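You operate a simulated robot arm through the tools that you are given. There is no shell and no other tool. Be economical: measure what you need, move in short steps, check, and stop when the job is done.

You are at the controls of a simulated two-armed robot. One attempt, no reset.

TASK
On the top of the long desk, fold the grey cloth in half, so that its two short edges meet.

The check looks at the end state, three seconds after you hand in, the way a careful person would. Anything else that was tipped, shoved, dropped, spilled or broken makes it a failure. Flat cloth is picked up by pressing the open fingertips on it (5 to 10 N) and closing them slowly along it; thin cloth reads only 2 to 8 mm in the jaws.

THE ROBOT
Two 7-joint arms with two-finger grippers on one trunk, on a base that drives. Base frame: it is fixed to the floor where the robot stands at the start and does not move with it; the origin is under the middle of the robot, x ahead of it, y to its left, z up. Units: mm, degrees, N and s.
The left shoulder is at the start at [25, 214, 1056], the right one opposite. With the tool pointing down near the work surface each hand reaches from about 180 to 760 mm from the robot's upright axis, wherever it stands, measured 20 degrees to its own side. Places, roughly: top of the long desk [600, 1300, 800]. Payload 2.2 kg a hand.
The TCP of each hand is the grasp point between the finger pads, 19 mm short of the fingertips. In the tool frame z runs along the fingers and y along their closing line. The gripper opens to 116 mm. The gripper's body begins 70 mm behind the TCP.
Orientation is told as [roll, pitch, yaw] about the base's x, y, z axes, in that order, counted from this pose: with the fingers straight down and closing along the base's y, the tool's x points along the base's -x, its y along +y and its z along -z.

THE INTERFACE
- The arms move only by the tool move_arm. It takes "left_moves", "right_moves" or both (then of equal length, played together; a hand with none holds still); each is a list of rows, each a list of 6 numbers: the shift along the base's x, y, z in cm, then the turn, a rotation vector about the base's x, y, z in degrees. In form: [[tx, ty, tz, wx, wy, wz], ...]. A call has 1 to 20 rows; each row shifts and turns the commanded pose from where the row before left it. "left_gripper" and "right_gripper" are, for a hand that has rows, the gripper command, from -1 (shut) to 1 (fully open), values between in proportion, set as the call begins (left out, the last holds). A row lasts 0.2 s, in which the tool goes at most 50 mm and 8.6 degrees; a call with a longer step from one row to the next is refused whole, and so is a gripper value outside its range. Where a pose cannot be reached the arm comes as near as it can. A force on the tool above 40 N (or 10 N above the force at the start of the call, whichever is more), or a blocked arm, ends the call early, and 0.2 s more pass. The fingers move at their own pace and stop on an object; they squeeze with about 26 N. The grip force told is the motor's: it shows also when the fingers shut on nothing. Time passes only in rows, and 0.2 s behind the last, so rows that do not move let the fingers close. It gives the time, the measured TCP pose, the force on the tool (base axes), the opening and the grip force at its end, in the units of the frame above (readings bear some noise), with the torque about the TCP (base axes, N m) and any sound that the robot's microphone picked up, and new pictures: "pictures" is both (left out), scene, wrist or none (wrist: the cameras of the hands that moved).
- Cameras (640 x 400 px; columns grow to the right, rows downward): "scene" is now at [126.5, -20.9, 1220.6]; the picture's right is [-0.22, -0.98, -0.00], its down [-0.61, 0.14, -0.78] and it looks along [0.76, -0.17, -0.63] (base axes); focal length 286 px, centre (320, 200). "left" rides on the left gripper at [69, 15, -97] in its tool frame; the picture's right is [-0.21, 0.98, 0.00], its down [-0.76, -0.17, -0.63] and it looks along [-0.62, -0.14, 0.78] (tool axes); focal length 251 px, centre (320, 200). "right" rides on the right gripper at [69, -15, -97] in its tool frame; the picture's right is [0.21, 0.98, 0.00], its down [-0.76, 0.17, -0.63] and it looks along [-0.62, 0.14, 0.77] (tool axes); focal length 251 px, centre (320, 200). There is no depth. A picture from a camera that has moved, and an enlarged one, comes with that camera's place and axes in the base frame and with its lens.
- move_column(by): slides the trunk up (or, below 0, down) by that many mm; the arms and the scene camera ride with it, the base frame stays. It gives what a move gives, with no picture.
- base_move(legs): drives the robot by 1 to 6 legs, each [ahead, left, turn to the left] in mm, mm and degrees, along the robot's own axes; the way and the turn of a leg run together, so that a leg with both is an arc; at most 1500 mm and 180 degrees a leg. The arms and the cameras ride along, it lands a little off, and it stops where it bumps. It gives what a move gives, and a new picture of the scene camera.
- head_to(pan, tilt): turns the head with the scene camera to pan (to the left, within 80 degrees either way) and tilt (down, from -29 to 69), counted from straight ahead of the robot. It gives what a move gives, and a new picture of the scene camera.
- inspect(camera, box): a new picture of the part [left, top, right, bottom] of that camera's present view, enlarged. The clock stands still meanwhile.
- job_done(): hands the job in; it is judged then, once.

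Work in short steps. Places have to be worked out from the pictures, the camera data and where the tool is seen: move nearer, look again, correct. Check each grasp and each placing, and mend what went wrong. You have 120 turns and 260 pictures in all, those below and enlarged ones among them. Open the grippers and draw the arms clear of the work before you hand the job in, unless the task says otherwise; then end with one line.

The tools are called after "Call:" as a command line: name --argument value ..., lists and objects as JSON in quotes. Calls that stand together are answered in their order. move_arm: Moves the arms, as the interface text tells. Its arguments: {"type":"object","properties":{"left_moves":{"type":"array","items":{"type":"array","items":{"type":"number"}}},"left_gripper":{"type":"number"},"right_moves":{"type":"array","items":{"type":"array","items":{"type":"number"}}},"right_gripper":{"type":"number"},"pictures":{"type":"string","enum":["both","scene","wrist","none"]}},"required":[]} The other tools are called the same way: move_column (by) slides the trunk up or down; base_move (legs) drives the base; head_to (pan, tilt) turns the head that bears the scene camera; inspect (camera, box) takes an enlarged picture of a part of a camera's view; job_done () hands the job in.

At the start:

```text
time: 0.0
left_tcp_pos: [526.4, 68.8, 996.8]
left_tcp_rot: [0.0, 0.0, -0.1]
left_force: [0.3, 0.6, 0.1]
left_wrist_torque: [0.02, -0.01, -0.01]
left_gripper_width: 116.1
left_finger_force: 0.0
right_tcp_pos: [556.5, -379.1, 992.9]
right_tcp_rot: [0.0, 0.1, 0.1]
right_force: [0.0, 0.0, 0.1]
right_wrist_torque: [0.0, 0.0, 0.0]
right_gripper_width: 115.9
right_finger_force: 0.1
trunk travel left (down, up): [-200.0, 290.0]
robot x, y, heading: [3.6, -0.6, 0.2]
head pan, tilt: [-12.8, 38.7]
```

scene: 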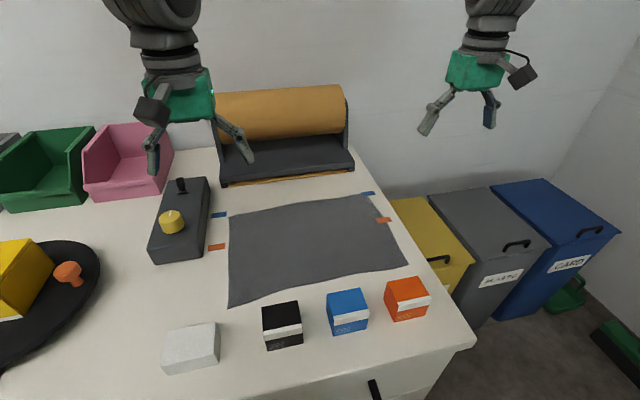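
right: 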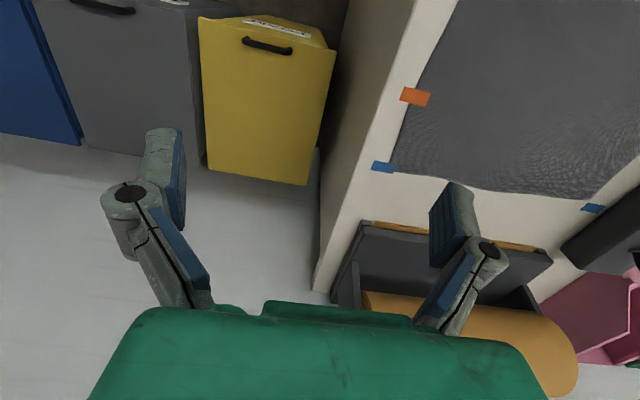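
left: 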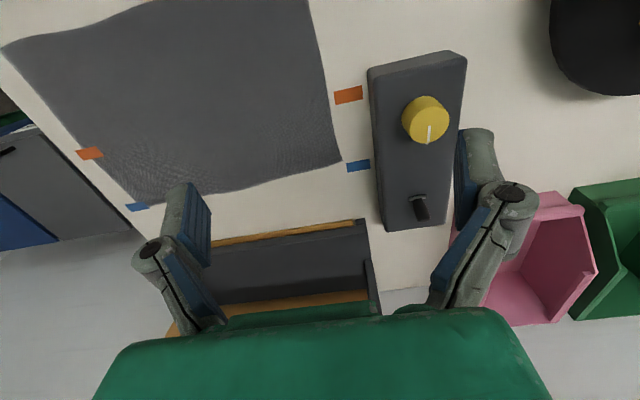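

The cloth lies about x 402–628, y −250…72, with its short edges at the left and right. I plan to grip the left edge with both hands (left hand near, right hand far) and drive the base right to carry it over. First I'll pull the right hand back, away from the roll.

Call:
move_arm --right_moves '[[-4, 0, 1, 0, 0, 0], [-4, 0, 1, 0, 0, 0], [-4, 0, 1, 0, 0, 0]]' --left_moves '[[0, 0, 1, 0, 0, 0], [0, 0, 1, 0, 0, 0], [0, 0, 1, 0, 0, 0]]' --pictures "none"

Call:
base_move --legs '[[-20, -150, 0], [0, 0, 25]]'

```text
time: 0.8
left_tcp_pos: [520.3, 68.9, 1030.0]
left_tcp_rot: [0.0, -0.3, 0.0]
left_force: [-0.4, -0.1, 0.5]
left_wrist_torque: [-0.01, -0.02, 0.02]
left_gripper_width: 116.1
left_finger_force: 0.0
right_tcp_pos: [432.3, -377.7, 1026.4]
right_tcp_rot: [0.2, -0.3, 0.0]
right_force: [-0.7, -0.1, -0.5]
right_wrist_torque: [-0.02, -0.04, 0.04]
right_gripper_width: 116.0
right_finger_force: 0.0
trunk travel left (down, up): [-200.0, 290.0]
robot x, y, heading: [-2.1, -0.7, 0.1]
head pan, tilt: [-12.8, 38.7]
```

```text
time: 3.5
left_tcp_pos: [408.0, 137.6, 1030.3]
left_tcp_rot: [-0.4, -0.2, 24.6]
left_force: [1.9, -0.9, 0.3]
left_wrist_torque: [0.09, 0.08, -0.02]
left_gripper_width: 115.9
left_finger_force: 0.0
right_tcp_pos: [515.0, -308.7, 1029.1]
right_tcp_rot: [-0.4, -0.2, 24.6]
right_force: [-1.7, -2.6, 0.0]
right_wrist_torque: [0.18, -0.19, 0.03]
right_gripper_width: 115.8
right_finger_force: 0.2
trunk travel left (down, up): [-200.0, 290.0]
robot x, y, heading: [-33.9, -151.8, 24.9]
head pan, tilt: [-12.8, 38.7]
camera scene: at [76.5, -93.5, 1223.0], right [0.2, -0.98, 0.02], down [-0.61, -0.14, -0.78], along [0.77, 0.15, -0.62], focal length 286 px, centre (320, 200)
```

scene: 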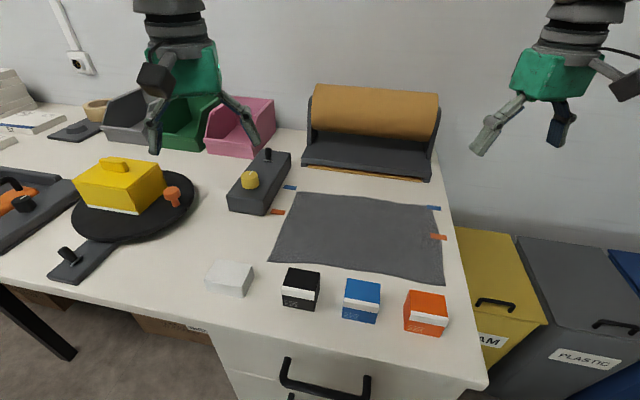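

Now I'll turn both hands back to yaw 0, narrow the jaws to about 50 mm, and bring them above the left-edge corners.

Call:
move_arm --left_moves '[[0, -0.8, -1, 0, 0, -8.2], [0, -0.8, -1, 0, 0, -8.2], [0, -0.8, -1, 0, 0, -8.2], [0, -0.8, -1, 0, 0, 0], [0, -0.8, -1, 0, 0, 0], [0, -0.8, -1, 0, 0, 0], [0, -0.8, -1, 0, 0, 0], [0, -0.8, -1, 0, 0, 0], [0, -0.8, -1, 0, 0, 0], [0, -0.8, -1, 0, 0, 0]]' --right_moves '[[0.9, 3.6, -1, 0, 0, -8.2], [0.9, 3.6, -1, 0, 0, -8.2], [0.9, 3.6, -1, 0, 0, -8.2], [0.9, 3.6, -1, 0, 0, 0], [0.9, 3.6, -1, 0, 0, 0], [0.9, 3.6, -1, 0, 0, 0], [0.9, 3.6, -1, 0, 0, 0], [0.9, 3.6, -1, 0, 0, 0], [0.9, 3.6, -1, 0, 0, 0], [0.9, 3.6, -1, 0, 0, 0]]' --left_gripper -0.14 --right_gripper -0.14

```text
time: 5.8
left_tcp_pos: [422.8, 42.1, 959.8]
left_tcp_rot: [-1.5, -2.3, 3.2]
left_force: [-0.1, -1.0, -0.2]
left_wrist_torque: [0.04, 0.0, 0.0]
left_gripper_width: 50.1
left_finger_force: 0.2
right_tcp_pos: [612.7, 13.0, 923.9]
right_tcp_rot: [2.0, -0.1, -0.2]
right_force: [-0.9, -1.3, -0.7]
right_wrist_torque: [0.03, -0.04, 0.0]
right_gripper_width: 49.9
right_finger_force: 0.0
trunk travel left (down, up): [-200.0, 290.0]
robot x, y, heading: [-38.2, -151.1, 24.8]
head pan, tilt: [-12.8, 38.7]
stopped in row 10 (left hand): the arm was blocked; the commanded pose is now the measured one
camera scene: at [78.4, -106.1, 1222.3], right [0.2, -0.98, 0.01], down [-0.61, -0.13, -0.78], along [0.77, 0.15, -0.63], focal length 286 px, centre (320, 200)
camera right: at [543.2, -4.2, 1019.7], right [-0.21, 0.98, 0.03], down [0.76, 0.14, 0.64], along [0.62, 0.16, -0.77], focal length 251 px, centre (320, 200)
camera left: at [349.6, 56.5, 1052.6], right [0.16, 0.99, -0.02], down [0.74, -0.11, 0.67], along [0.66, -0.12, -0.75], focal length 251 px, centre (320, 200)
```

scene: 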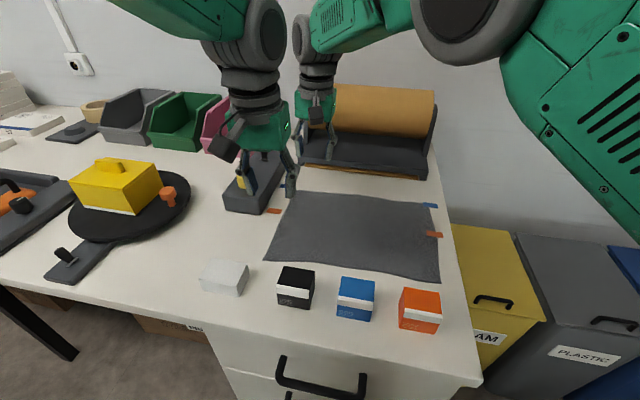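
right: 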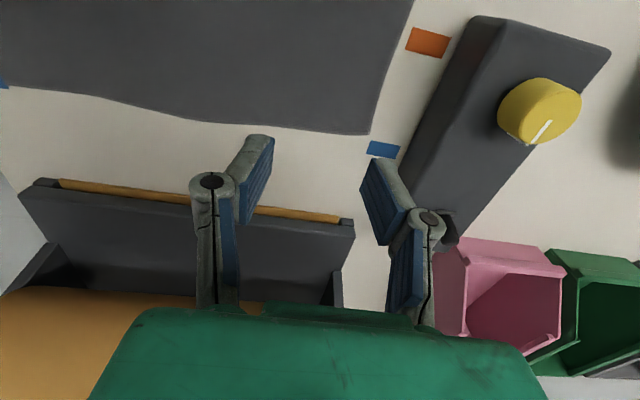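
left: 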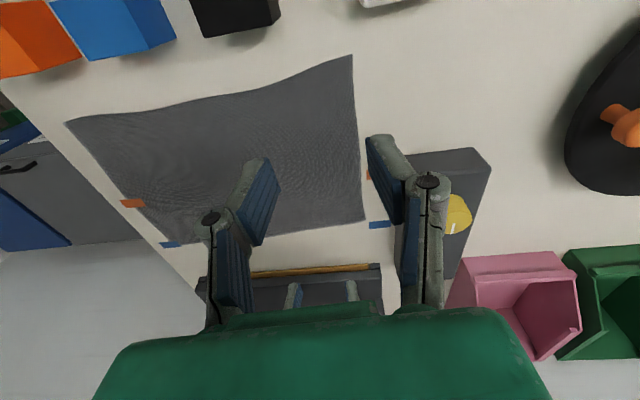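

The left arm was blocked, probably by the right forearm. I'll turn the head up to see how the arms lie.

Call:
head_to --pan 0 --tilt 5

```text
time: 6.8
left_tcp_pos: [425.7, 46.8, 961.1]
left_tcp_rot: [-1.9, -2.7, 3.0]
left_force: [-0.5, -0.4, 0.1]
left_wrist_torque: [-0.01, 0.0, 0.05]
left_gripper_width: 50.0
left_finger_force: 0.1
right_tcp_pos: [612.7, 20.9, 923.0]
right_tcp_rot: [1.5, -0.1, -0.2]
right_force: [0.0, -0.3, 0.1]
right_wrist_torque: [-0.01, 0.03, -0.02]
right_gripper_width: 50.2
right_finger_force: 0.0
trunk travel left (down, up): [-200.0, 290.0]
robot x, y, heading: [-39.2, -145.8, 24.5]
head pan, tilt: [0.0, 5.0]
camera scene: at [77.9, -77.2, 1275.9], right [0.41, -0.91, 0.01], down [-0.08, -0.05, -1.0], along [0.91, 0.41, -0.09], focal length 286 px, centre (320, 200)
```

scene: 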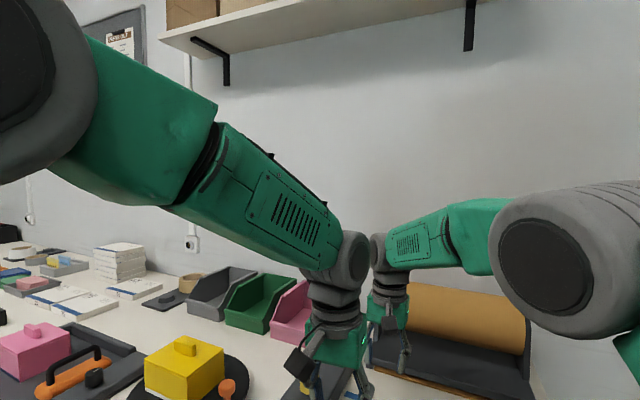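

The wrists look as if they're touching. I'll move the left hand back and the right hand further out to see whether they come free.

Call:
move_arm --left_moves '[[-1.5, 1, 0, 0, 0, -1], [-1.5, 1, 0, 0, 2, -1], [-1, 1, 0, 1, 0, -1], [0, 0, 0, 0, 0, 0]]' --right_moves '[[0.3, 0, 0, 0, 0, 0], [0.4, 1, 0, 0, 0, 0], [0.4, 1, 0, 0, 0, 0], [0, 0, 0, 0, 0, 0]]' --pictures "scene"

```text
time: 7.8
left_tcp_pos: [381.8, 67.1, 953.3]
left_tcp_rot: [0.6, 0.0, -1.3]
left_force: [-0.5, 0.4, 0.5]
left_wrist_torque: [-0.01, 0.0, 0.0]
left_gripper_width: 49.9
left_finger_force: 0.1
right_tcp_pos: [626.4, 40.6, 923.8]
right_tcp_rot: [1.7, 0.0, -0.1]
right_force: [0.1, -0.3, -0.4]
right_wrist_torque: [0.0, -0.01, 0.03]
right_gripper_width: 49.6
right_finger_force: 0.0
trunk travel left (down, up): [-200.0, 290.0]
robot x, y, heading: [-37.0, -150.3, 24.7]
head pan, tilt: [0.0, 5.0]
camera scene: at [78.0, -77.7, 1276.1], right [0.41, -0.91, 0.01], down [-0.08, -0.05, -1.0], along [0.91, 0.41, -0.09], focal length 286 px, centre (320, 200)
```

scene: 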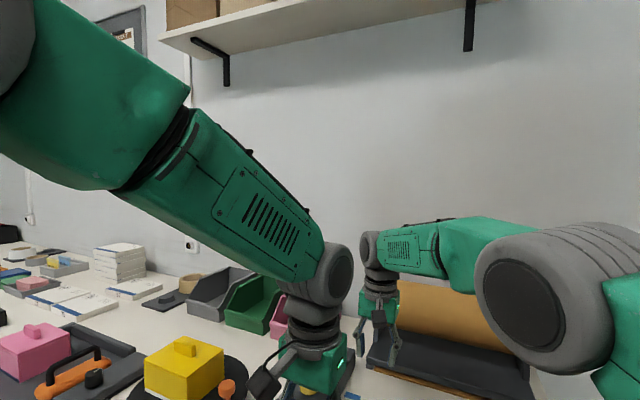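

Free now. From the wrist views the left edge is at y≈71, with corners near (405, 71) and (630, 70). I'll lower both hands to just above the cloth, inside the edge, leaning the wrists slightly apart.

Call:
move_arm --left_moves '[[0.5, -0.3, -2, -0.6, -2, 1.3], [0.5, -0.4, -2, 0, -2, 0], [0.5, -0.4, -2, 0, 0, 0], [0.6, -0.4, -2, 0, 0, 0], [0.6, -0.4, -2, 0, 0, 0], [0.6, -0.2, -1.3, 0, 0, 0], [0, 0, 0, 0, 0, 0]]' --right_moves '[[-0.1, 0.1, -1.5, -1.7, 2, 0], [-0.1, 0.1, -1.5, 0, 2, 0], [-0.1, 0.1, -1.5, 0, 0, 0], [-0.1, 0.1, -1.5, 0, 0, 0], [-0.1, 0.1, -1.5, 0, 0, 0], [-0.1, 0, -0.9, 0, 0, 0], [0, 0, 0, 0, 0, 0]]' --left_gripper -0.48 --right_gripper -0.48

Call:
head_to --pan -10 --tilt 42

```text
time: 9.6
left_tcp_pos: [428.0, 62.6, 862.8]
left_tcp_rot: [-3.9, -5.2, 5.2]
left_force: [0.6, -0.4, -0.5]
left_wrist_torque: [0.07, 0.06, 0.0]
left_gripper_width: 30.1
left_finger_force: 0.1
right_tcp_pos: [623.7, 31.9, 840.0]
right_tcp_rot: [0.9, 4.3, -0.2]
right_force: [0.4, -0.4, -0.2]
right_wrist_torque: [0.02, -0.01, 0.0]
right_gripper_width: 30.3
right_finger_force: 0.1
trunk travel left (down, up): [-200.0, 290.0]
robot x, y, heading: [-39.4, -147.8, 24.2]
head pan, tilt: [0.0, 5.0]
stopped in row 7 (left hand): the arm was blocked; the commanded pose is now the measured one
camera scene: at [79.5, -84.4, 1275.7], right [0.41, -0.91, 0.01], down [-0.08, -0.05, -1.0], along [0.91, 0.41, -0.09], focal length 286 px, centre (320, 200)
camera right: at [561.4, 16.7, 940.5], right [-0.21, 0.98, 0.03], down [0.8, 0.15, 0.58], along [0.56, 0.15, -0.82], focal length 251 px, centre (320, 200)
camera left: at [349.0, 78.0, 951.2], right [0.13, 0.99, -0.05], down [0.7, -0.06, 0.71], along [0.7, -0.12, -0.7], focal length 251 px, centre (320, 200)
```

scene: 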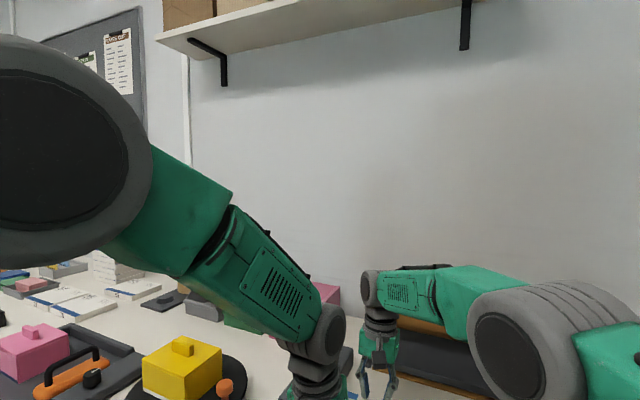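
right: 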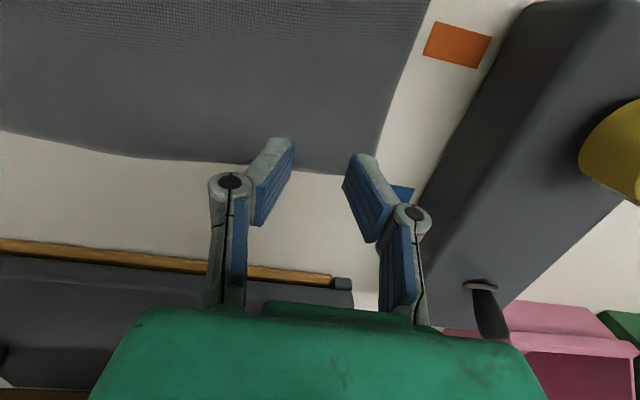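
left: 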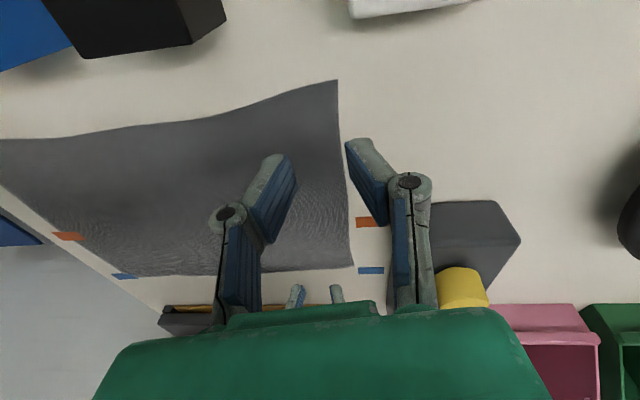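

```text
time: 10.7
left_tcp_pos: [429.4, 66.3, 865.3]
left_tcp_rot: [-4.2, -5.4, 5.3]
left_force: [0.7, -0.1, 0.3]
left_wrist_torque: [-0.06, -0.03, 0.01]
left_gripper_width: 30.0
left_finger_force: 0.0
right_tcp_pos: [622.6, 38.0, 840.6]
right_tcp_rot: [0.7, 4.1, 0.0]
right_force: [-0.5, 0.1, 0.1]
right_wrist_torque: [0.02, 0.0, -0.02]
right_gripper_width: 30.1
right_finger_force: 0.1
trunk travel left (down, up): [-200.0, 290.0]
robot x, y, heading: [-38.3, -155.4, 24.4]
head pan, tilt: [-10.0, 42.0]
camera scene: at [75.6, -95.2, 1217.6], right [0.25, -0.97, 0.01], down [-0.65, -0.18, -0.74], along [0.72, 0.18, -0.67], focal length 286 px, centre (320, 200)
```

scene: 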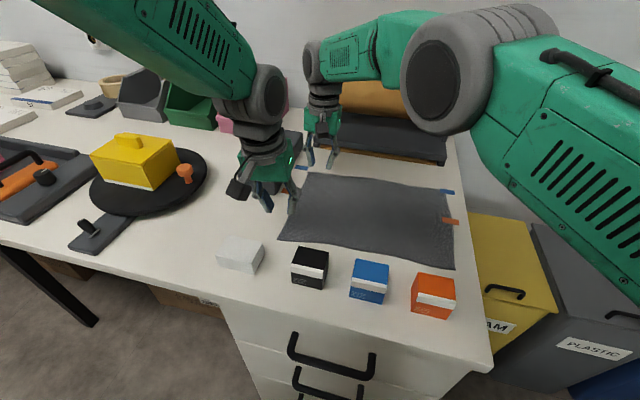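

The left hand was blocked while turned back to yaw 0, with nothing visibly touching it, so this may be a joint limit. I'll try leaving the left hand at yaw about 14, which is fine for gripping a corner.

Call:
move_arm --left_moves '[[-0.4, -0.3, 0, 1, 0.5, 3], [-0.4, -0.5, 0, 1, 0.5, 3], [-0.4, -0.5, 0, 1, 0.5, 3], [0, -0.5, -1, 1, 0.5, 0], [0, 0, -1, 0, 0, 0], [0, 0, 0, 0, 0, 0]]' --pictures "wrist"

```text
time: 12.3
left_tcp_pos: [430.0, 62.1, 868.7]
left_tcp_rot: [-3.2, -4.4, 18.5]
left_force: [-0.3, -0.3, -0.7]
left_wrist_torque: [0.02, 0.05, -0.01]
left_gripper_width: 30.4
left_finger_force: 0.0
right_tcp_pos: [626.7, 23.3, 840.1]
right_tcp_rot: [1.8, 4.4, -0.1]
right_force: [-0.5, -0.1, -0.4]
right_wrist_torque: [0.0, -0.03, -0.03]
right_gripper_width: 30.3
right_finger_force: 0.1
trunk travel left (down, up): [-200.0, 290.0]
robot x, y, heading: [-41.3, -149.8, 24.3]
head pan, tilt: [-10.0, 42.0]
stopped in row 6 (left hand): the arm was blocked; the commanded pose is now the measured one
camera left: at [350.5, 58.4, 958.1], right [-0.1, 0.99, -0.04], down [0.71, 0.1, 0.7], along [0.7, 0.04, -0.71], focal length 251 px, centre (320, 200)
```

left: 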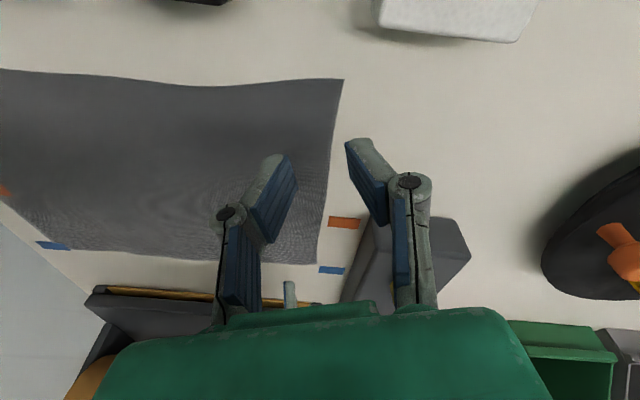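

The elbow seems to be crowding the head, because the left hand is too far inboard for this arm. I'll lift both hands, straighten them, and look down to see how much room the base has at the desk.

Call:
move_arm --left_moves '[[-0.3, 0, 2, 1, 1, 0], [-0.3, 0, 2, 1, 1, 0], [0, 0, 2, 1, 1, 0], [0, 0, 2, 0, 1, 0], [0, 0, 2, 0, 0, 0]]' --right_moves '[[0, 0, 2, 0, -2, 0], [0, 0, 2, 0, -2, 0], [0, 0, 2, -1, 0, 0], [0, 0, 2, 0, 0, 0], [0, 0, 2, 0, 0, 0]]' --pictures "none"

Call:
head_to --pan -25 --tilt 69

```text
time: 13.5
left_tcp_pos: [424.9, 75.1, 976.1]
left_tcp_rot: [-0.5, -1.8, 18.8]
left_force: [0.2, -0.1, -0.1]
left_wrist_torque: [0.01, -0.01, 0.01]
left_gripper_width: 30.3
left_finger_force: 0.0
right_tcp_pos: [626.4, 27.3, 942.6]
right_tcp_rot: [0.5, 0.3, 0.0]
right_force: [0.6, -0.5, 0.1]
right_wrist_torque: [0.01, 0.01, -0.01]
right_gripper_width: 30.1
right_finger_force: 0.0
trunk travel left (down, up): [-200.0, 290.0]
robot x, y, heading: [-33.2, -151.7, 24.4]
head pan, tilt: [-10.0, 42.0]
```

```text
time: 14.4
left_tcp_pos: [426.4, 71.5, 978.1]
left_tcp_rot: [-0.5, -2.3, 18.6]
left_force: [1.0, -0.1, 0.0]
left_wrist_torque: [0.0, 0.02, 0.0]
left_gripper_width: 30.5
left_finger_force: 0.0
right_tcp_pos: [626.2, 27.0, 941.8]
right_tcp_rot: [0.5, 0.3, 0.0]
right_force: [-0.1, -0.1, 0.1]
right_wrist_torque: [-0.02, 0.01, 0.01]
right_gripper_width: 30.1
right_finger_force: 0.0
trunk travel left (down, up): [-200.0, 290.0]
robot x, y, heading: [-38.7, -150.9, 24.6]
head pan, tilt: [-25.0, 68.8]
camera scene: at [50.7, -118.2, 1184.6], right [-0.01, -1.0, 0.01], down [-0.93, 0.0, -0.36], along [0.36, -0.02, -0.93], focal length 286 px, centre (320, 200)
```

scene: 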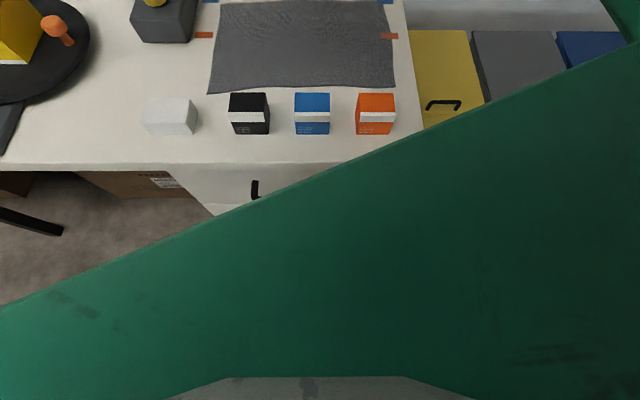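

The picture only shows the chest, so I still can't see the base. A pure 60 mm sidestep to the robot's right puts both shoulders in better places, so I'll do that.

Call:
base_move --legs '[[0, -60, 0]]'

Call:
head_to --pan -10 --tilt 42

```text
time: 15.3
left_tcp_pos: [430.9, 28.9, 980.8]
left_tcp_rot: [-2.0, -2.3, 17.9]
left_force: [-1.5, 0.7, 0.1]
left_wrist_torque: [-0.08, -0.1, 0.03]
left_gripper_width: 30.1
left_finger_force: 0.1
right_tcp_pos: [628.4, -22.5, 939.2]
right_tcp_rot: [-0.5, 0.1, -0.9]
right_force: [0.3, 0.2, 0.2]
right_wrist_torque: [-0.07, 0.03, -0.01]
right_gripper_width: 30.3
right_finger_force: 0.1
trunk travel left (down, up): [-200.0, 290.0]
robot x, y, heading: [-33.3, -201.3, 23.7]
head pan, tilt: [-25.0, 68.8]
camera scene: at [46.9, -148.0, 1181.9], right [-0.03, -1.0, 0.03], down [-0.93, 0.01, -0.37], along [0.37, -0.04, -0.93], focal length 286 px, centre (320, 200)
```

scene: 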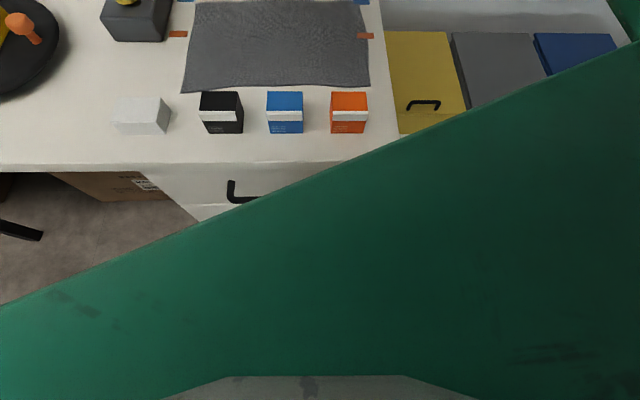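

```text
time: 16.3
left_tcp_pos: [439.8, 10.0, 995.3]
left_tcp_rot: [-1.8, -2.7, 19.0]
left_force: [0.1, 0.1, 1.0]
left_wrist_torque: [0.0, 0.0, 0.01]
left_gripper_width: 30.2
left_finger_force: 0.1
right_tcp_pos: [635.7, -46.6, 943.3]
right_tcp_rot: [1.2, 0.5, -0.8]
right_force: [-0.5, 0.5, 0.2]
right_wrist_torque: [0.0, 0.0, -0.01]
right_gripper_width: 30.4
right_finger_force: 0.0
trunk travel left (down, up): [-200.0, 290.0]
robot x, y, heading: [-35.4, -197.4, 23.5]
head pan, tilt: [-10.0, 42.0]
camera scene: at [77.8, -145.8, 1217.7], right [0.23, -0.97, 0.02], down [-0.65, -0.17, -0.74], along [0.72, 0.16, -0.67], focal length 286 px, centre (320, 200)
```

scene: 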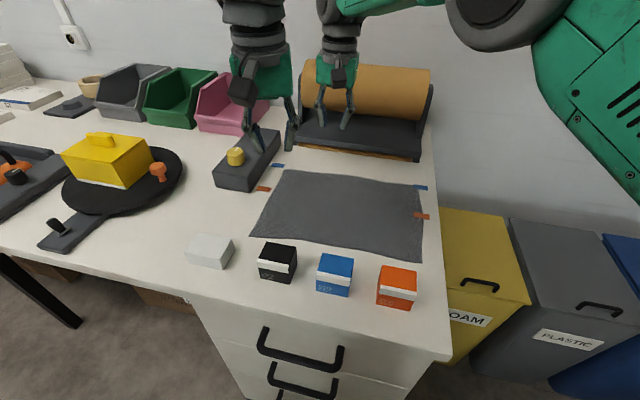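

The base didn't move forward at all, so its front corner is probably rubbing the desk. That would also explain the "blocked" readings. I'll back off, turn to a smaller heading of about 12°, and come in again with clearance.

Call:
base_move --legs '[[-50, 0, 0], [0, 0, -11.5], [70, 78, 0]]'

```text
time: 18.7
left_tcp_pos: [479.2, -45.0, 983.8]
left_tcp_rot: [0.6, -2.3, 6.2]
left_force: [-0.5, -0.5, -0.9]
left_wrist_torque: [0.07, 0.02, 0.02]
left_gripper_width: 30.0
left_finger_force: 0.1
right_tcp_pos: [663.3, -129.6, 937.6]
right_tcp_rot: [2.0, 1.0, -12.4]
right_force: [0.7, -1.3, 0.3]
right_wrist_torque: [0.09, 0.02, 0.0]
right_gripper_width: 30.3
right_finger_force: 0.0
trunk travel left (down, up): [-200.0, 290.0]
robot x, y, heading: [-25.4, -133.5, 12.0]
head pan, tilt: [-10.0, 42.0]
camera scene: at [103.4, -136.2, 1215.3], right [0.03, -1.0, -0.01], down [-0.67, -0.01, -0.74], along [0.74, 0.03, -0.67], focal length 286 px, centre (320, 200)
```

scene: 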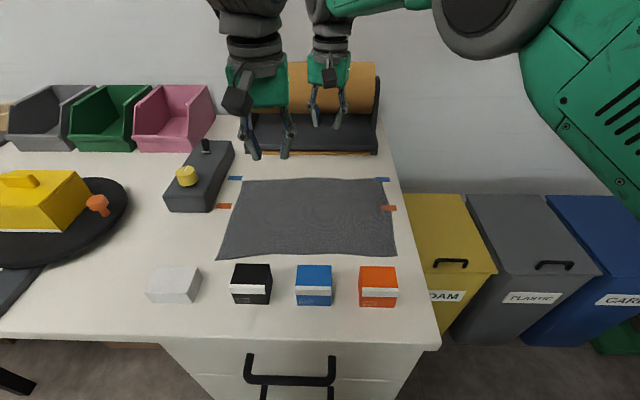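

That's better. I'll bring both hands above the corners again with yaw 0.

Call:
move_arm --left_moves '[[-2, 3, -0.5, 0, 1, -3], [-2, 3, -0.5, 0, 1, -3], [-2.2, 3.1, -1, 0, 0, 0], [0, 0, -1, 0, 0, 0], [0, 0, -1, 0, 0, 0], [0, 0, -1, 0, 0, 0], [0, 0, 0, 0, 0, 0]]' --right_moves '[[-1.5, 2, -0.2, 0, 0, 4], [-1.5, 3, -0.2, -1, 0, 4], [-1.5, 3, -0.2, -1, -1, 4.4], [-0.6, 3, -0.2, 0, 0, 0], [0, 3, 0, 0, 0, 0], [0, 3, 0, 0, 0, 0], [0, 0.6, 0, 0, 0, 0]]'

```text
time: 20.3
left_tcp_pos: [411.9, 53.0, 935.4]
left_tcp_rot: [0.2, -0.6, 0.2]
left_force: [-0.5, -0.7, 0.3]
left_wrist_torque: [0.02, 0.03, -0.02]
left_gripper_width: 30.1
left_finger_force: 0.0
right_tcp_pos: [594.3, 31.5, 931.1]
right_tcp_rot: [-0.3, -0.6, 0.0]
right_force: [0.5, 0.0, 0.0]
right_wrist_torque: [0.02, 0.0, 0.0]
right_gripper_width: 30.1
right_finger_force: 0.1
right hand out of reach, approached as far as the arm can: row 5, 6, 7
trunk travel left (down, up): [-200.0, 290.0]
robot x, y, heading: [-27.2, -133.7, 11.9]
head pan, tilt: [-10.0, 42.0]
camera scene: at [101.1, -127.6, 1215.6], right [0.03, -1.0, 0.0], down [-0.67, -0.02, -0.74], along [0.74, 0.03, -0.67], focal length 286 px, centre (320, 200)
camera right: at [524.3, 18.8, 1027.7], right [-0.21, 0.98, -0.01], down [0.75, 0.17, 0.64], along [0.63, 0.13, -0.77], focal length 251 px, centre (320, 200)
camera left: at [341.0, 68.5, 1031.1], right [0.21, 0.98, 0.01], down [0.75, -0.17, 0.64], along [0.63, -0.13, -0.77], focal length 251 px, centre (320, 200)
```

scene: 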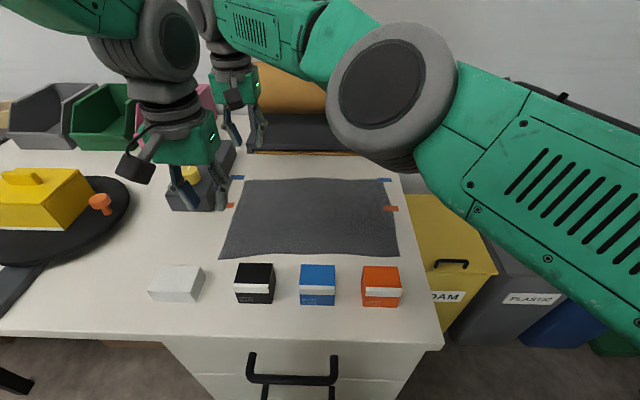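
right: 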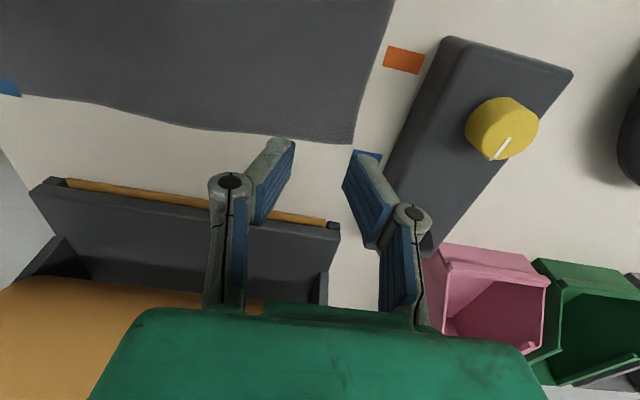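
left: 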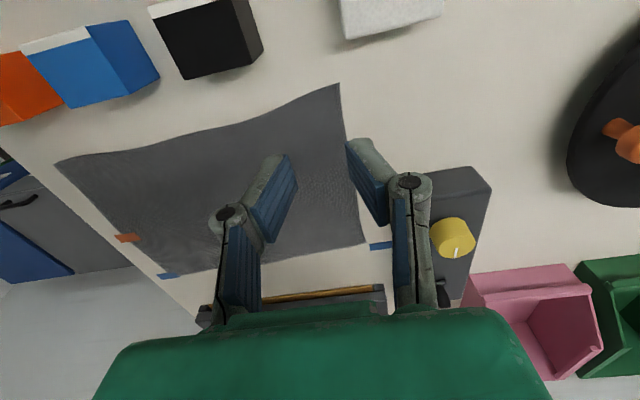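

The hands are well separated, but the right one is at its reach limit up here. Lowering brings the wrist nearer shoulder height, so I'll go down and check.

Call:
move_arm --left_moves '[[0, 0, -2, 0, 0, 0], [0, 0, -2, 0, 0, 0], [0, 0, -2, 0, 0, 0], [0, -0.3, -2, 0, 0, 0], [0, -0.3, -1, 0, 0, 0], [0, 0, 0, 0, 0, 0]]' --right_moves '[[0, 0, -2, 0, 0, 0], [0, 0, -2, 0, 0, 0], [0, 0, -2, 0, 0, 0], [0, 0, -2, 0, 0, 0], [0, 0, -0.6, 0, 0, 0], [0, 0, 0, 0, 0, 0]]' --pictures "wrist"

```text
time: 21.7
left_tcp_pos: [409.9, 53.9, 845.4]
left_tcp_rot: [-0.1, -0.5, 0.3]
left_force: [0.0, -0.1, 0.4]
left_wrist_torque: [0.0, 0.02, -0.02]
left_gripper_width: 30.4
left_finger_force: 0.1
right_tcp_pos: [591.5, 39.2, 847.0]
right_tcp_rot: [-0.7, -0.8, 0.0]
right_force: [0.5, -0.1, 1.1]
right_wrist_torque: [0.02, -0.01, 0.01]
right_gripper_width: 30.3
right_finger_force: 0.0
trunk travel left (down, up): [-200.0, 290.0]
robot x, y, heading: [-26.2, -133.2, 11.8]
head pan, tilt: [-10.0, 42.0]
camera right: at [521.6, 26.1, 942.5], right [-0.21, 0.98, -0.01], down [0.75, 0.17, 0.64], along [0.63, 0.13, -0.77], focal length 251 px, centre (320, 200)
camera left: at [338.7, 70.0, 940.8], right [0.21, 0.98, 0.0], down [0.75, -0.16, 0.64], along [0.63, -0.13, -0.77], focal length 251 px, centre (320, 200)
```

right: 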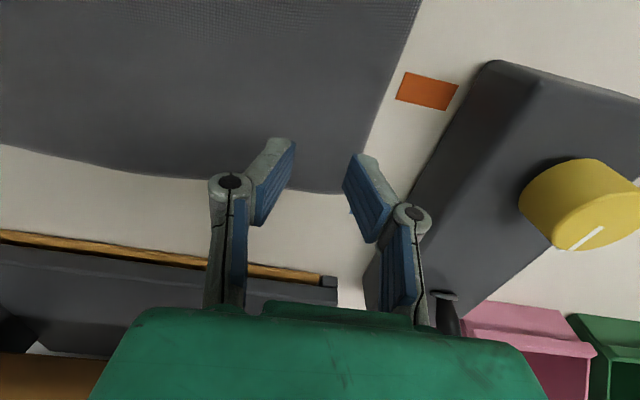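
left: 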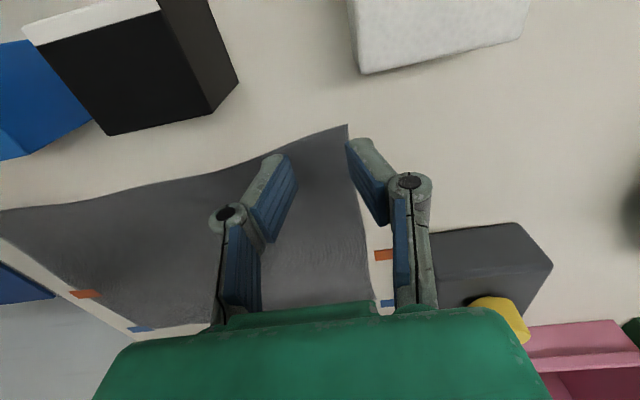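

No blocking now. The right hand is about 27 mm short of where I'd like it, so I'll shift both hands inward and nudge the base a little left and forward.

Call:
move_arm --right_moves '[[0, -1.5, 0.5, 0, 0, 0], [0, -2, 0.5, 0, 0, 0], [0, 0, 0, 0, 0, 0]]' --left_moves '[[0, -1.5, 0.5, 0, 0, 0], [0, -1.5, 0.5, 0, 0, 0], [0, 0, 0, 0, 0, 0]]' --pictures "none"

Call:
base_move --legs '[[12, 25, 0]]'

```text
time: 22.5
left_tcp_pos: [410.7, 24.5, 854.9]
left_tcp_rot: [-0.1, -0.7, 0.3]
left_force: [0.1, 0.1, 0.8]
left_wrist_torque: [0.01, 0.01, -0.02]
left_gripper_width: 30.5
left_finger_force: 0.1
right_tcp_pos: [591.1, 3.5, 857.7]
right_tcp_rot: [-0.6, -0.6, 0.0]
right_force: [0.6, 0.2, -0.6]
right_wrist_torque: [0.04, 0.01, -0.02]
right_gripper_width: 30.0
right_finger_force: 0.2
trunk travel left (down, up): [-200.0, 290.0]
robot x, y, heading: [-27.9, -131.9, 11.8]
head pan, tilt: [-10.0, 42.0]
```

```text
time: 23.3
left_tcp_pos: [418.3, 45.0, 856.5]
left_tcp_rot: [0.1, -0.8, 0.3]
left_force: [1.1, -1.3, 0.3]
left_wrist_torque: [0.09, 0.04, -0.01]
left_gripper_width: 30.5
left_finger_force: 0.1
right_tcp_pos: [598.1, 21.9, 858.5]
right_tcp_rot: [-0.2, -0.6, -0.1]
right_force: [0.6, -2.6, -0.1]
right_wrist_torque: [0.14, 0.04, -0.01]
right_gripper_width: 30.4
right_finger_force: 0.0
trunk travel left (down, up): [-200.0, 290.0]
robot x, y, heading: [-22.8, -104.0, 11.7]
head pan, tilt: [-10.0, 42.0]
camera scene: at [105.7, -93.9, 1216.1], right [0.03, -1.0, 0.0], down [-0.67, -0.02, -0.74], along [0.74, 0.02, -0.67], focal length 286 px, centre (320, 200)
```

scene: 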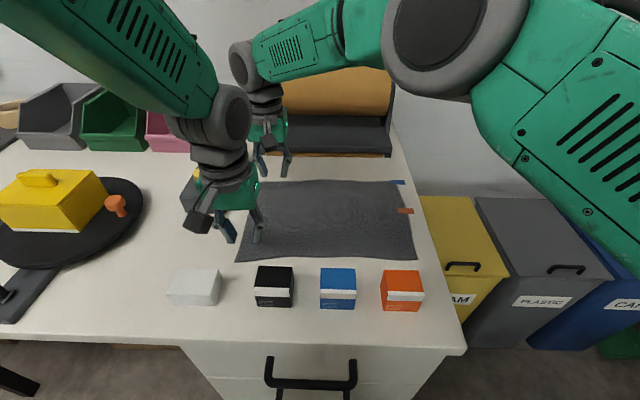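

Now I'll line both hands up just inside the edge and go down to about 6 mm above the cloth.

Call:
move_arm --right_moves '[[0.4, 0.5, 0, 0, 0, 0], [0.4, 0.5, 0, 0, 0, 0], [0.4, 0.5, -1, 0, 0, 0], [0.4, 0.5, -1, 0, 0, 0], [0, 0, -1.3, 0, 0, 0], [0, 0, 0, 0, 0, 0], [0, 0, 0, 0, 0, 0]]' --left_moves '[[-0.3, 0.3, 0, 0, 0, 0], [0, 0, 0, 0, 0, 0], [0, 0, -1, 0, 0, 0], [0, 0, -1, 0, 0, 0], [0, 0, -1.1, 0, 0, 0], [0, 0, 0, 0, 0, 0], [0, 0, 0, 0, 0, 0]]' --pictures "wrist"

```text
time: 24.9
left_tcp_pos: [414.9, 51.4, 832.8]
left_tcp_rot: [-0.8, -1.4, 1.1]
left_force: [0.3, 0.2, 0.3]
left_wrist_torque: [-0.03, 0.0, 0.02]
left_gripper_width: 30.0
left_finger_force: 0.0
right_tcp_pos: [612.9, 43.8, 827.5]
right_tcp_rot: [-0.3, -0.8, -0.2]
right_force: [-0.2, 0.2, -0.3]
right_wrist_torque: [-0.03, 0.03, -0.01]
right_gripper_width: 30.1
right_finger_force: 0.0
trunk travel left (down, up): [-200.0, 290.0]
robot x, y, heading: [-22.5, -102.4, 11.9]
head pan, tilt: [-10.0, 42.0]
camera right: at [543.2, 30.1, 923.3], right [-0.21, 0.98, -0.01], down [0.75, 0.17, 0.64], along [0.63, 0.13, -0.77], focal length 251 px, centre (320, 200)
camera left: at [343.9, 66.7, 927.6], right [0.19, 0.98, -0.01], down [0.74, -0.14, 0.65], along [0.64, -0.13, -0.76], focal length 251 px, centre (320, 200)
```

right: 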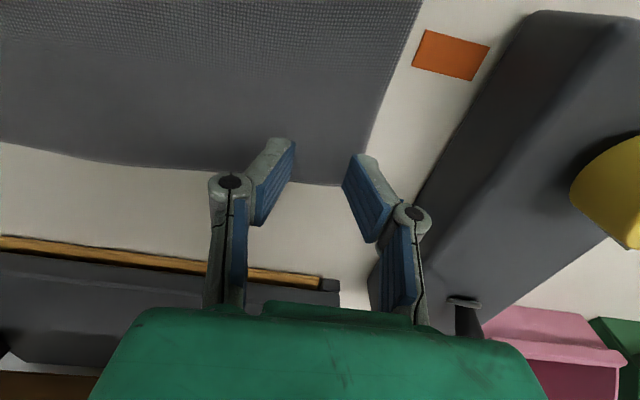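
left: 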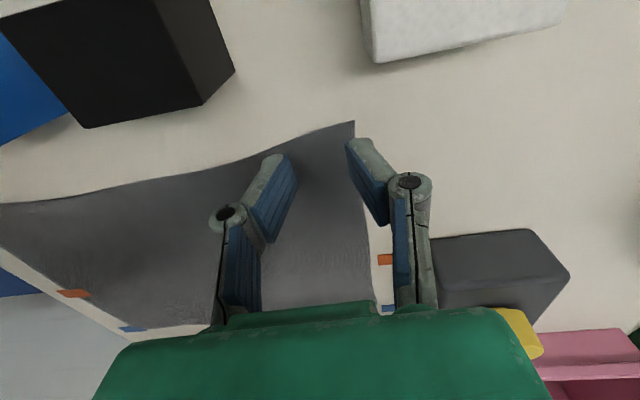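

At the grip points the edge is at y≈65 (right hand) and 73 (left hand). I'll shift both hands 5 mm inward and lower slowly until they touch, one at a time so I can read the forces cleanly.

Call:
move_arm --right_moves '[[0, -0.5, 0, 0, 0, 0], [0, 0, -0.3, 0, 0, 0], [0, 0, -0.2, 0, 0, 0], [0, 0, -0.2, 0, 0, 0], [0, 0, 0, 0, 0, 0]]' --left_moves '[[0, -0.5, 0, 0, 0, 0], [0, 0, -0.4, 0, 0, 0], [0, 0, -0.4, 0, 0, 0], [0, 0, -0.2, 0, 0, 0], [0, 0, 0, 0, 0, 0]]' --pictures "none"

```text
time: 26.1
left_tcp_pos: [418.5, 48.5, 827.2]
left_tcp_rot: [-1.5, -1.6, 1.7]
left_force: [0.6, -0.5, -0.4]
left_wrist_torque: [0.02, 0.0, -0.01]
left_gripper_width: 30.1
left_finger_force: 0.1
right_tcp_pos: [613.6, 38.2, 819.6]
right_tcp_rot: [-0.2, -0.7, -0.1]
right_force: [0.7, -0.5, 0.7]
right_wrist_torque: [0.04, 0.0, -0.02]
right_gripper_width: 30.3
right_finger_force: 0.1
trunk travel left (down, up): [-200.0, 290.0]
robot x, y, heading: [-22.0, -105.2, 12.0]
head pan, tilt: [-10.0, 42.0]
```

The left hand is lagging again, so something soft is resisting it. I'll look at its elbow near the head.

Call:
head_to --pan 35 --tilt 10

```text
time: 27.2
left_tcp_pos: [416.6, 48.7, 824.0]
left_tcp_rot: [-1.3, -1.2, 1.8]
left_force: [-0.2, 0.4, 0.1]
left_wrist_torque: [0.01, -0.01, 0.01]
left_gripper_width: 30.3
left_finger_force: 0.0
right_tcp_pos: [613.9, 38.2, 820.4]
right_tcp_rot: [-0.2, -0.9, -0.1]
right_force: [-0.8, 1.1, -0.5]
right_wrist_torque: [-0.02, 0.01, -0.05]
right_gripper_width: 30.2
right_finger_force: 0.2
trunk travel left (down, up): [-200.0, 290.0]
robot x, y, heading: [-17.5, -107.9, 12.1]
head pan, tilt: [35.0, 10.0]
camera scene: at [85.0, -25.2, 1266.5], right [0.73, -0.68, 0.0], down [-0.12, -0.13, -0.98], along [0.67, 0.72, -0.18], focal length 286 px, centre (320, 200)
```

scene: 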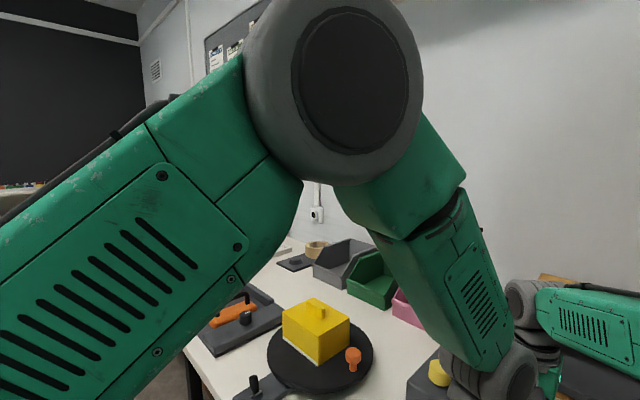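

No elbow contact is visible. It looks like the left arm's limit when its hand is too far inboard. I'll lift a little, shift the base 22 mm right, and re-aim.

Call:
move_arm --right_moves '[[-0.3, 0, 1, 0, 0, 0], [-0.5, 0, 0.5, 0, 0, 0], [0, 0, 0, 0, 0, 0]]' --left_moves '[[0, 0, 1, 0, 0, 0], [0, 0, 0.5, 0, 0, 0], [0, 0, 0, 0, 0, 0]]' --pictures "none"

Call:
base_move --legs '[[-2, -22, 0]]'

Call:
head_to --pan -10 --tilt 42

```text
time: 28.1
left_tcp_pos: [413.1, 47.4, 834.1]
left_tcp_rot: [-1.1, -0.6, 1.6]
left_force: [-0.3, 0.7, -0.3]
left_wrist_torque: [-0.04, 0.0, 0.01]
left_gripper_width: 30.3
left_finger_force: 0.1
right_tcp_pos: [604.1, 38.3, 835.9]
right_tcp_rot: [-0.3, -0.7, -0.1]
right_force: [-0.3, 0.3, -1.0]
right_wrist_torque: [0.0, 0.01, 0.0]
right_gripper_width: 29.9
right_finger_force: 0.0
trunk travel left (down, up): [-200.0, 290.0]
robot x, y, heading: [-19.7, -105.0, 11.9]
head pan, tilt: [35.0, 10.0]
```

```text
time: 28.9
left_tcp_pos: [417.0, 26.0, 836.2]
left_tcp_rot: [-1.4, -1.0, 1.3]
left_force: [0.1, 0.4, -0.2]
left_wrist_torque: [-0.04, -0.02, 0.0]
left_gripper_width: 30.2
left_finger_force: 0.0
right_tcp_pos: [606.5, 18.3, 836.2]
right_tcp_rot: [-0.4, -0.8, -0.2]
right_force: [-0.4, 0.3, -0.4]
right_wrist_torque: [-0.05, 0.01, 0.0]
right_gripper_width: 29.9
right_finger_force: 0.0
trunk travel left (down, up): [-200.0, 290.0]
robot x, y, heading: [-19.0, -125.5, 12.1]
head pan, tilt: [35.0, 10.0]
camera scene: at [86.8, -44.8, 1266.7], right [0.73, -0.68, 0.0], down [-0.12, -0.13, -0.98], along [0.67, 0.72, -0.18], focal length 286 px, centre (320, 200)
```

scene: 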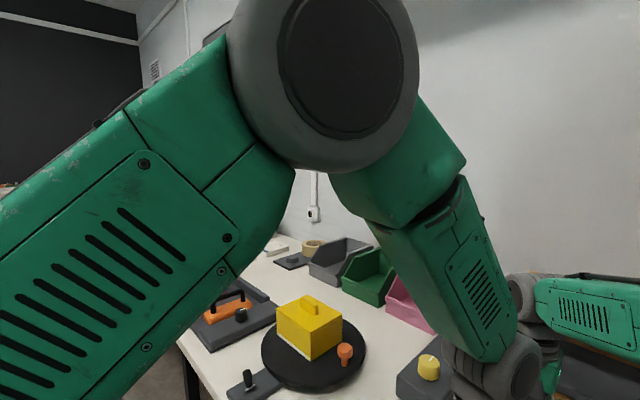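

```text
time: 30.0
left_tcp_pos: [416.4, 23.5, 840.8]
left_tcp_rot: [-1.5, -1.4, 1.7]
left_force: [0.6, -0.7, -0.2]
left_wrist_torque: [0.01, 0.02, 0.03]
left_gripper_width: 30.1
left_finger_force: 0.0
right_tcp_pos: [604.3, 15.8, 837.3]
right_tcp_rot: [-0.1, -1.0, -0.2]
right_force: [0.4, 0.3, 0.0]
right_wrist_torque: [0.02, -0.03, -0.07]
right_gripper_width: 30.1
right_finger_force: 0.1
trunk travel left (down, up): [-200.0, 290.0]
robot x, y, heading: [-18.4, -125.1, 11.9]
head pan, tilt: [-10.0, 42.0]
camera scene: at [105.9, -111.1, 1216.4], right [0.03, -1.0, 0.01], down [-0.67, -0.03, -0.74], along [0.74, 0.02, -0.67], focal length 286 px, centre (320, 200)
```

scene: 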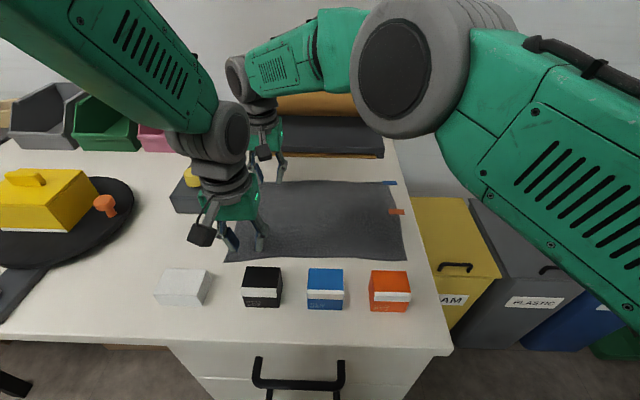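

Re-aim: move both hands about 22 mm in +y, correct the left orientation, and lower to just above the cloth.

Call:
move_arm --right_moves '[[0.2, 1, 0, 0, 0, 0], [0.2, 1.2, 0, 0, 0.5, 0], [0, 0, -0.5, 0, 0, 0], [0, 0, -0.5, 0, 0, 0], [0, 0, 0, 0, 0, 0]]' --left_moves '[[0, 1, 0, 1.4, 1.4, -1.7], [0, 1.3, 0, 0, 0, 0], [0, 0, -0.7, 0, 0, 0], [0, 0, -0.7, 0, 0, 0], [0, 0, 0, 0, 0, 0]]' --pictures "none"

```text
time: 31.2
left_tcp_pos: [412.9, 45.7, 824.6]
left_tcp_rot: [0.4, 0.3, -0.4]
left_force: [0.0, 0.8, 0.4]
left_wrist_torque: [-0.06, 0.01, -0.04]
left_gripper_width: 30.1
left_finger_force: 0.0
right_tcp_pos: [612.4, 39.7, 827.8]
right_tcp_rot: [-0.2, -0.5, -0.2]
right_force: [-0.6, 0.1, -0.3]
right_wrist_torque: [-0.02, -0.02, 0.0]
right_gripper_width: 30.2
right_finger_force: 0.0
trunk travel left (down, up): [-200.0, 290.0]
robot x, y, heading: [-22.9, -127.1, 11.6]
head pan, tilt: [-10.0, 42.0]
```

Both hands track cleanly now. I'll press down gently.

Call:
move_arm --right_moves '[[0, 0, -0.3, 0, 0, 0], [0, 0, -0.3, 0, 0, 0], [0, 0, -0.2, 0, 0, 0], [0, 0, -0.1, 0, 0, 0], [0, 0, 0, 0, 0, 0]]' --left_moves '[[0, 0, -0.2, 0, 0, 0], [0, 0, -0.2, 0, 0, 0], [0, 0, -0.1, 0, 0, 0], [0, 0, -0.1, 0, 0, 0], [0, 0, 0, 0, 0, 0]]' --pictures "wrist"

```text
time: 32.4
left_tcp_pos: [414.3, 44.3, 818.4]
left_tcp_rot: [0.2, 0.2, -0.2]
left_force: [0.2, -0.1, -0.3]
left_wrist_torque: [-0.01, 0.01, 0.01]
left_gripper_width: 30.2
left_finger_force: 0.0
right_tcp_pos: [612.3, 40.3, 817.8]
right_tcp_rot: [-0.2, -0.5, -0.2]
right_force: [0.2, -0.3, 0.8]
right_wrist_torque: [-0.02, 0.0, 0.0]
right_gripper_width: 30.3
right_finger_force: 0.0
trunk travel left (down, up): [-200.0, 290.0]
robot x, y, heading: [-19.3, -126.5, 12.0]
head pan, tilt: [-10.0, 42.0]
camera right: at [542.0, 25.5, 914.3], right [-0.21, 0.98, 0.0], down [0.75, 0.17, 0.64], along [0.62, 0.13, -0.77], focal length 251 px, centre (320, 200)
camera left: at [344.9, 60.9, 915.3], right [0.22, 0.98, 0.0], down [0.76, -0.17, 0.63], along [0.61, -0.14, -0.78], focal length 251 px, centre (320, 200)
```

right: 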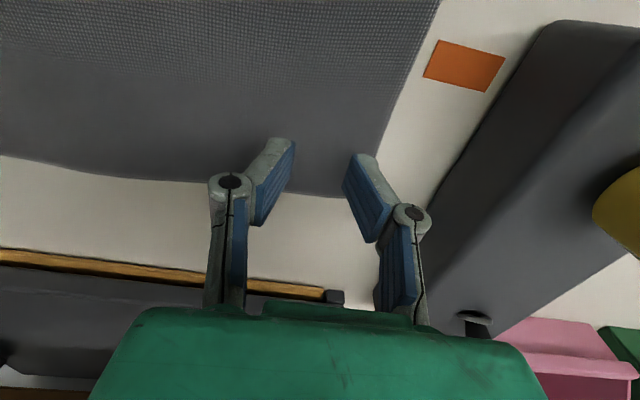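
left: 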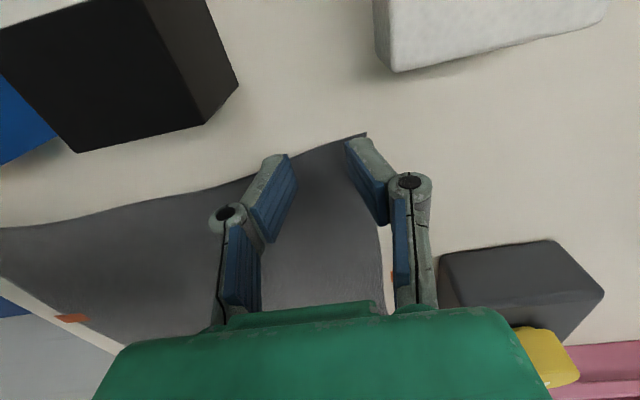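

No contact yet, so the surface is a bit lower than 799. I'll keep lowering in small steps.

Call:
move_arm --right_moves '[[0, 0, -0.2, 0, 0, 0], [0, 0, -0.2, 0, 0, 0], [0, 0, -0.2, 0, 0, 0], [0, 0, -0.2, 0, 0, 0], [0, 0, -0.2, 0, 0, 0], [0, 0, 0, 0, 0, 0]]' --left_moves '[[0, 0, -0.2, 0, 0, 0], [0, 0, -0.2, 0, 0, 0], [0, 0, -0.2, 0, 0, 0], [0, 0, -0.2, 0, 0, 0], [0, 0, -0.2, 0, 0, 0], [0, 0, 0, 0, 0, 0]]' --pictures "none"

```text
time: 33.8
left_tcp_pos: [414.4, 46.2, 809.5]
left_tcp_rot: [0.1, 0.1, -0.1]
left_force: [-0.6, -0.2, 1.2]
left_wrist_torque: [0.03, 0.02, 0.01]
left_gripper_width: 30.1
left_finger_force: 0.0
right_tcp_pos: [610.2, 40.5, 809.5]
right_tcp_rot: [-0.3, -0.5, -0.1]
right_force: [-0.1, -0.1, -0.5]
right_wrist_torque: [0.0, 0.02, -0.01]
right_gripper_width: 30.2
right_finger_force: 0.1
trunk travel left (down, up): [-200.0, 290.0]
robot x, y, heading: [-20.2, -126.8, 11.7]
head pan, tilt: [-10.0, 42.0]
```

Still no contact with the tips at 790. I'll go down another step, with pictures to re-check where the edge is.

Call:
move_arm --right_moves '[[0, 0, -0.2, 0, 0, 0], [0, 0, -0.2, 0, 0, 0], [0, 0, -0.2, 0, 0, 0], [0, 0, -0.2, 0, 0, 0], [0, 0, 0, 0, 0, 0]]' --left_moves '[[0, 0, -0.2, 0, 0, 0], [0, 0, -0.2, 0, 0, 0], [0, 0, -0.2, 0, 0, 0], [0, 0, -0.2, 0, 0, 0], [0, 0, 0, 0, 0, 0]]' --pictures "wrist"

```text
time: 35.0
left_tcp_pos: [414.3, 45.8, 801.4]
left_tcp_rot: [-0.1, 0.1, 0.0]
left_force: [-0.9, 0.0, 0.1]
left_wrist_torque: [-0.03, 0.0, -0.02]
left_gripper_width: 30.0
left_finger_force: 0.1
right_tcp_pos: [612.5, 37.7, 801.9]
right_tcp_rot: [-0.1, -0.6, -0.1]
right_force: [0.8, 1.7, 8.8]
right_wrist_torque: [0.12, 0.05, 0.04]
right_gripper_width: 30.8
right_finger_force: 0.1
trunk travel left (down, up): [-200.0, 290.0]
robot x, y, heading: [-16.9, -128.0, 11.9]
head pan, tilt: [-10.0, 42.0]
camera right: at [541.3, 24.6, 897.1], right [-0.21, 0.98, 0.0], down [0.75, 0.16, 0.64], along [0.63, 0.13, -0.77], focal length 251 px, centre (320, 200)
camera left: at [344.6, 61.8, 898.9], right [0.21, 0.98, 0.0], down [0.76, -0.16, 0.63], along [0.62, -0.14, -0.78], focal length 251 px, centre (320, 200)
```

right: 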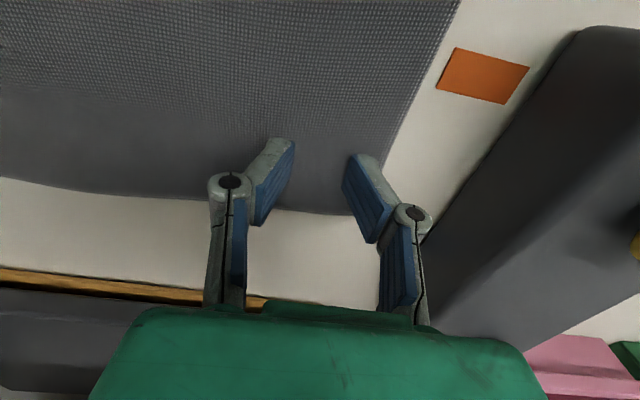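
left: 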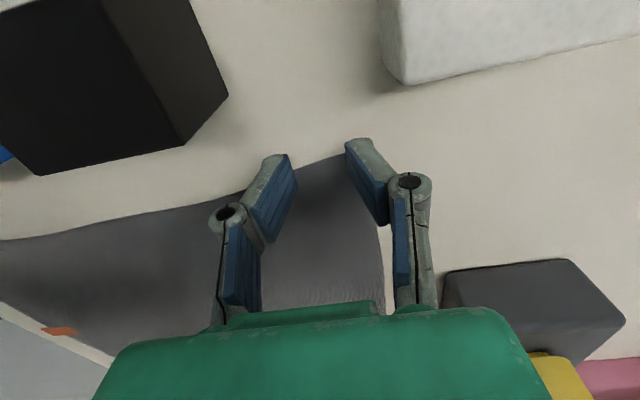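

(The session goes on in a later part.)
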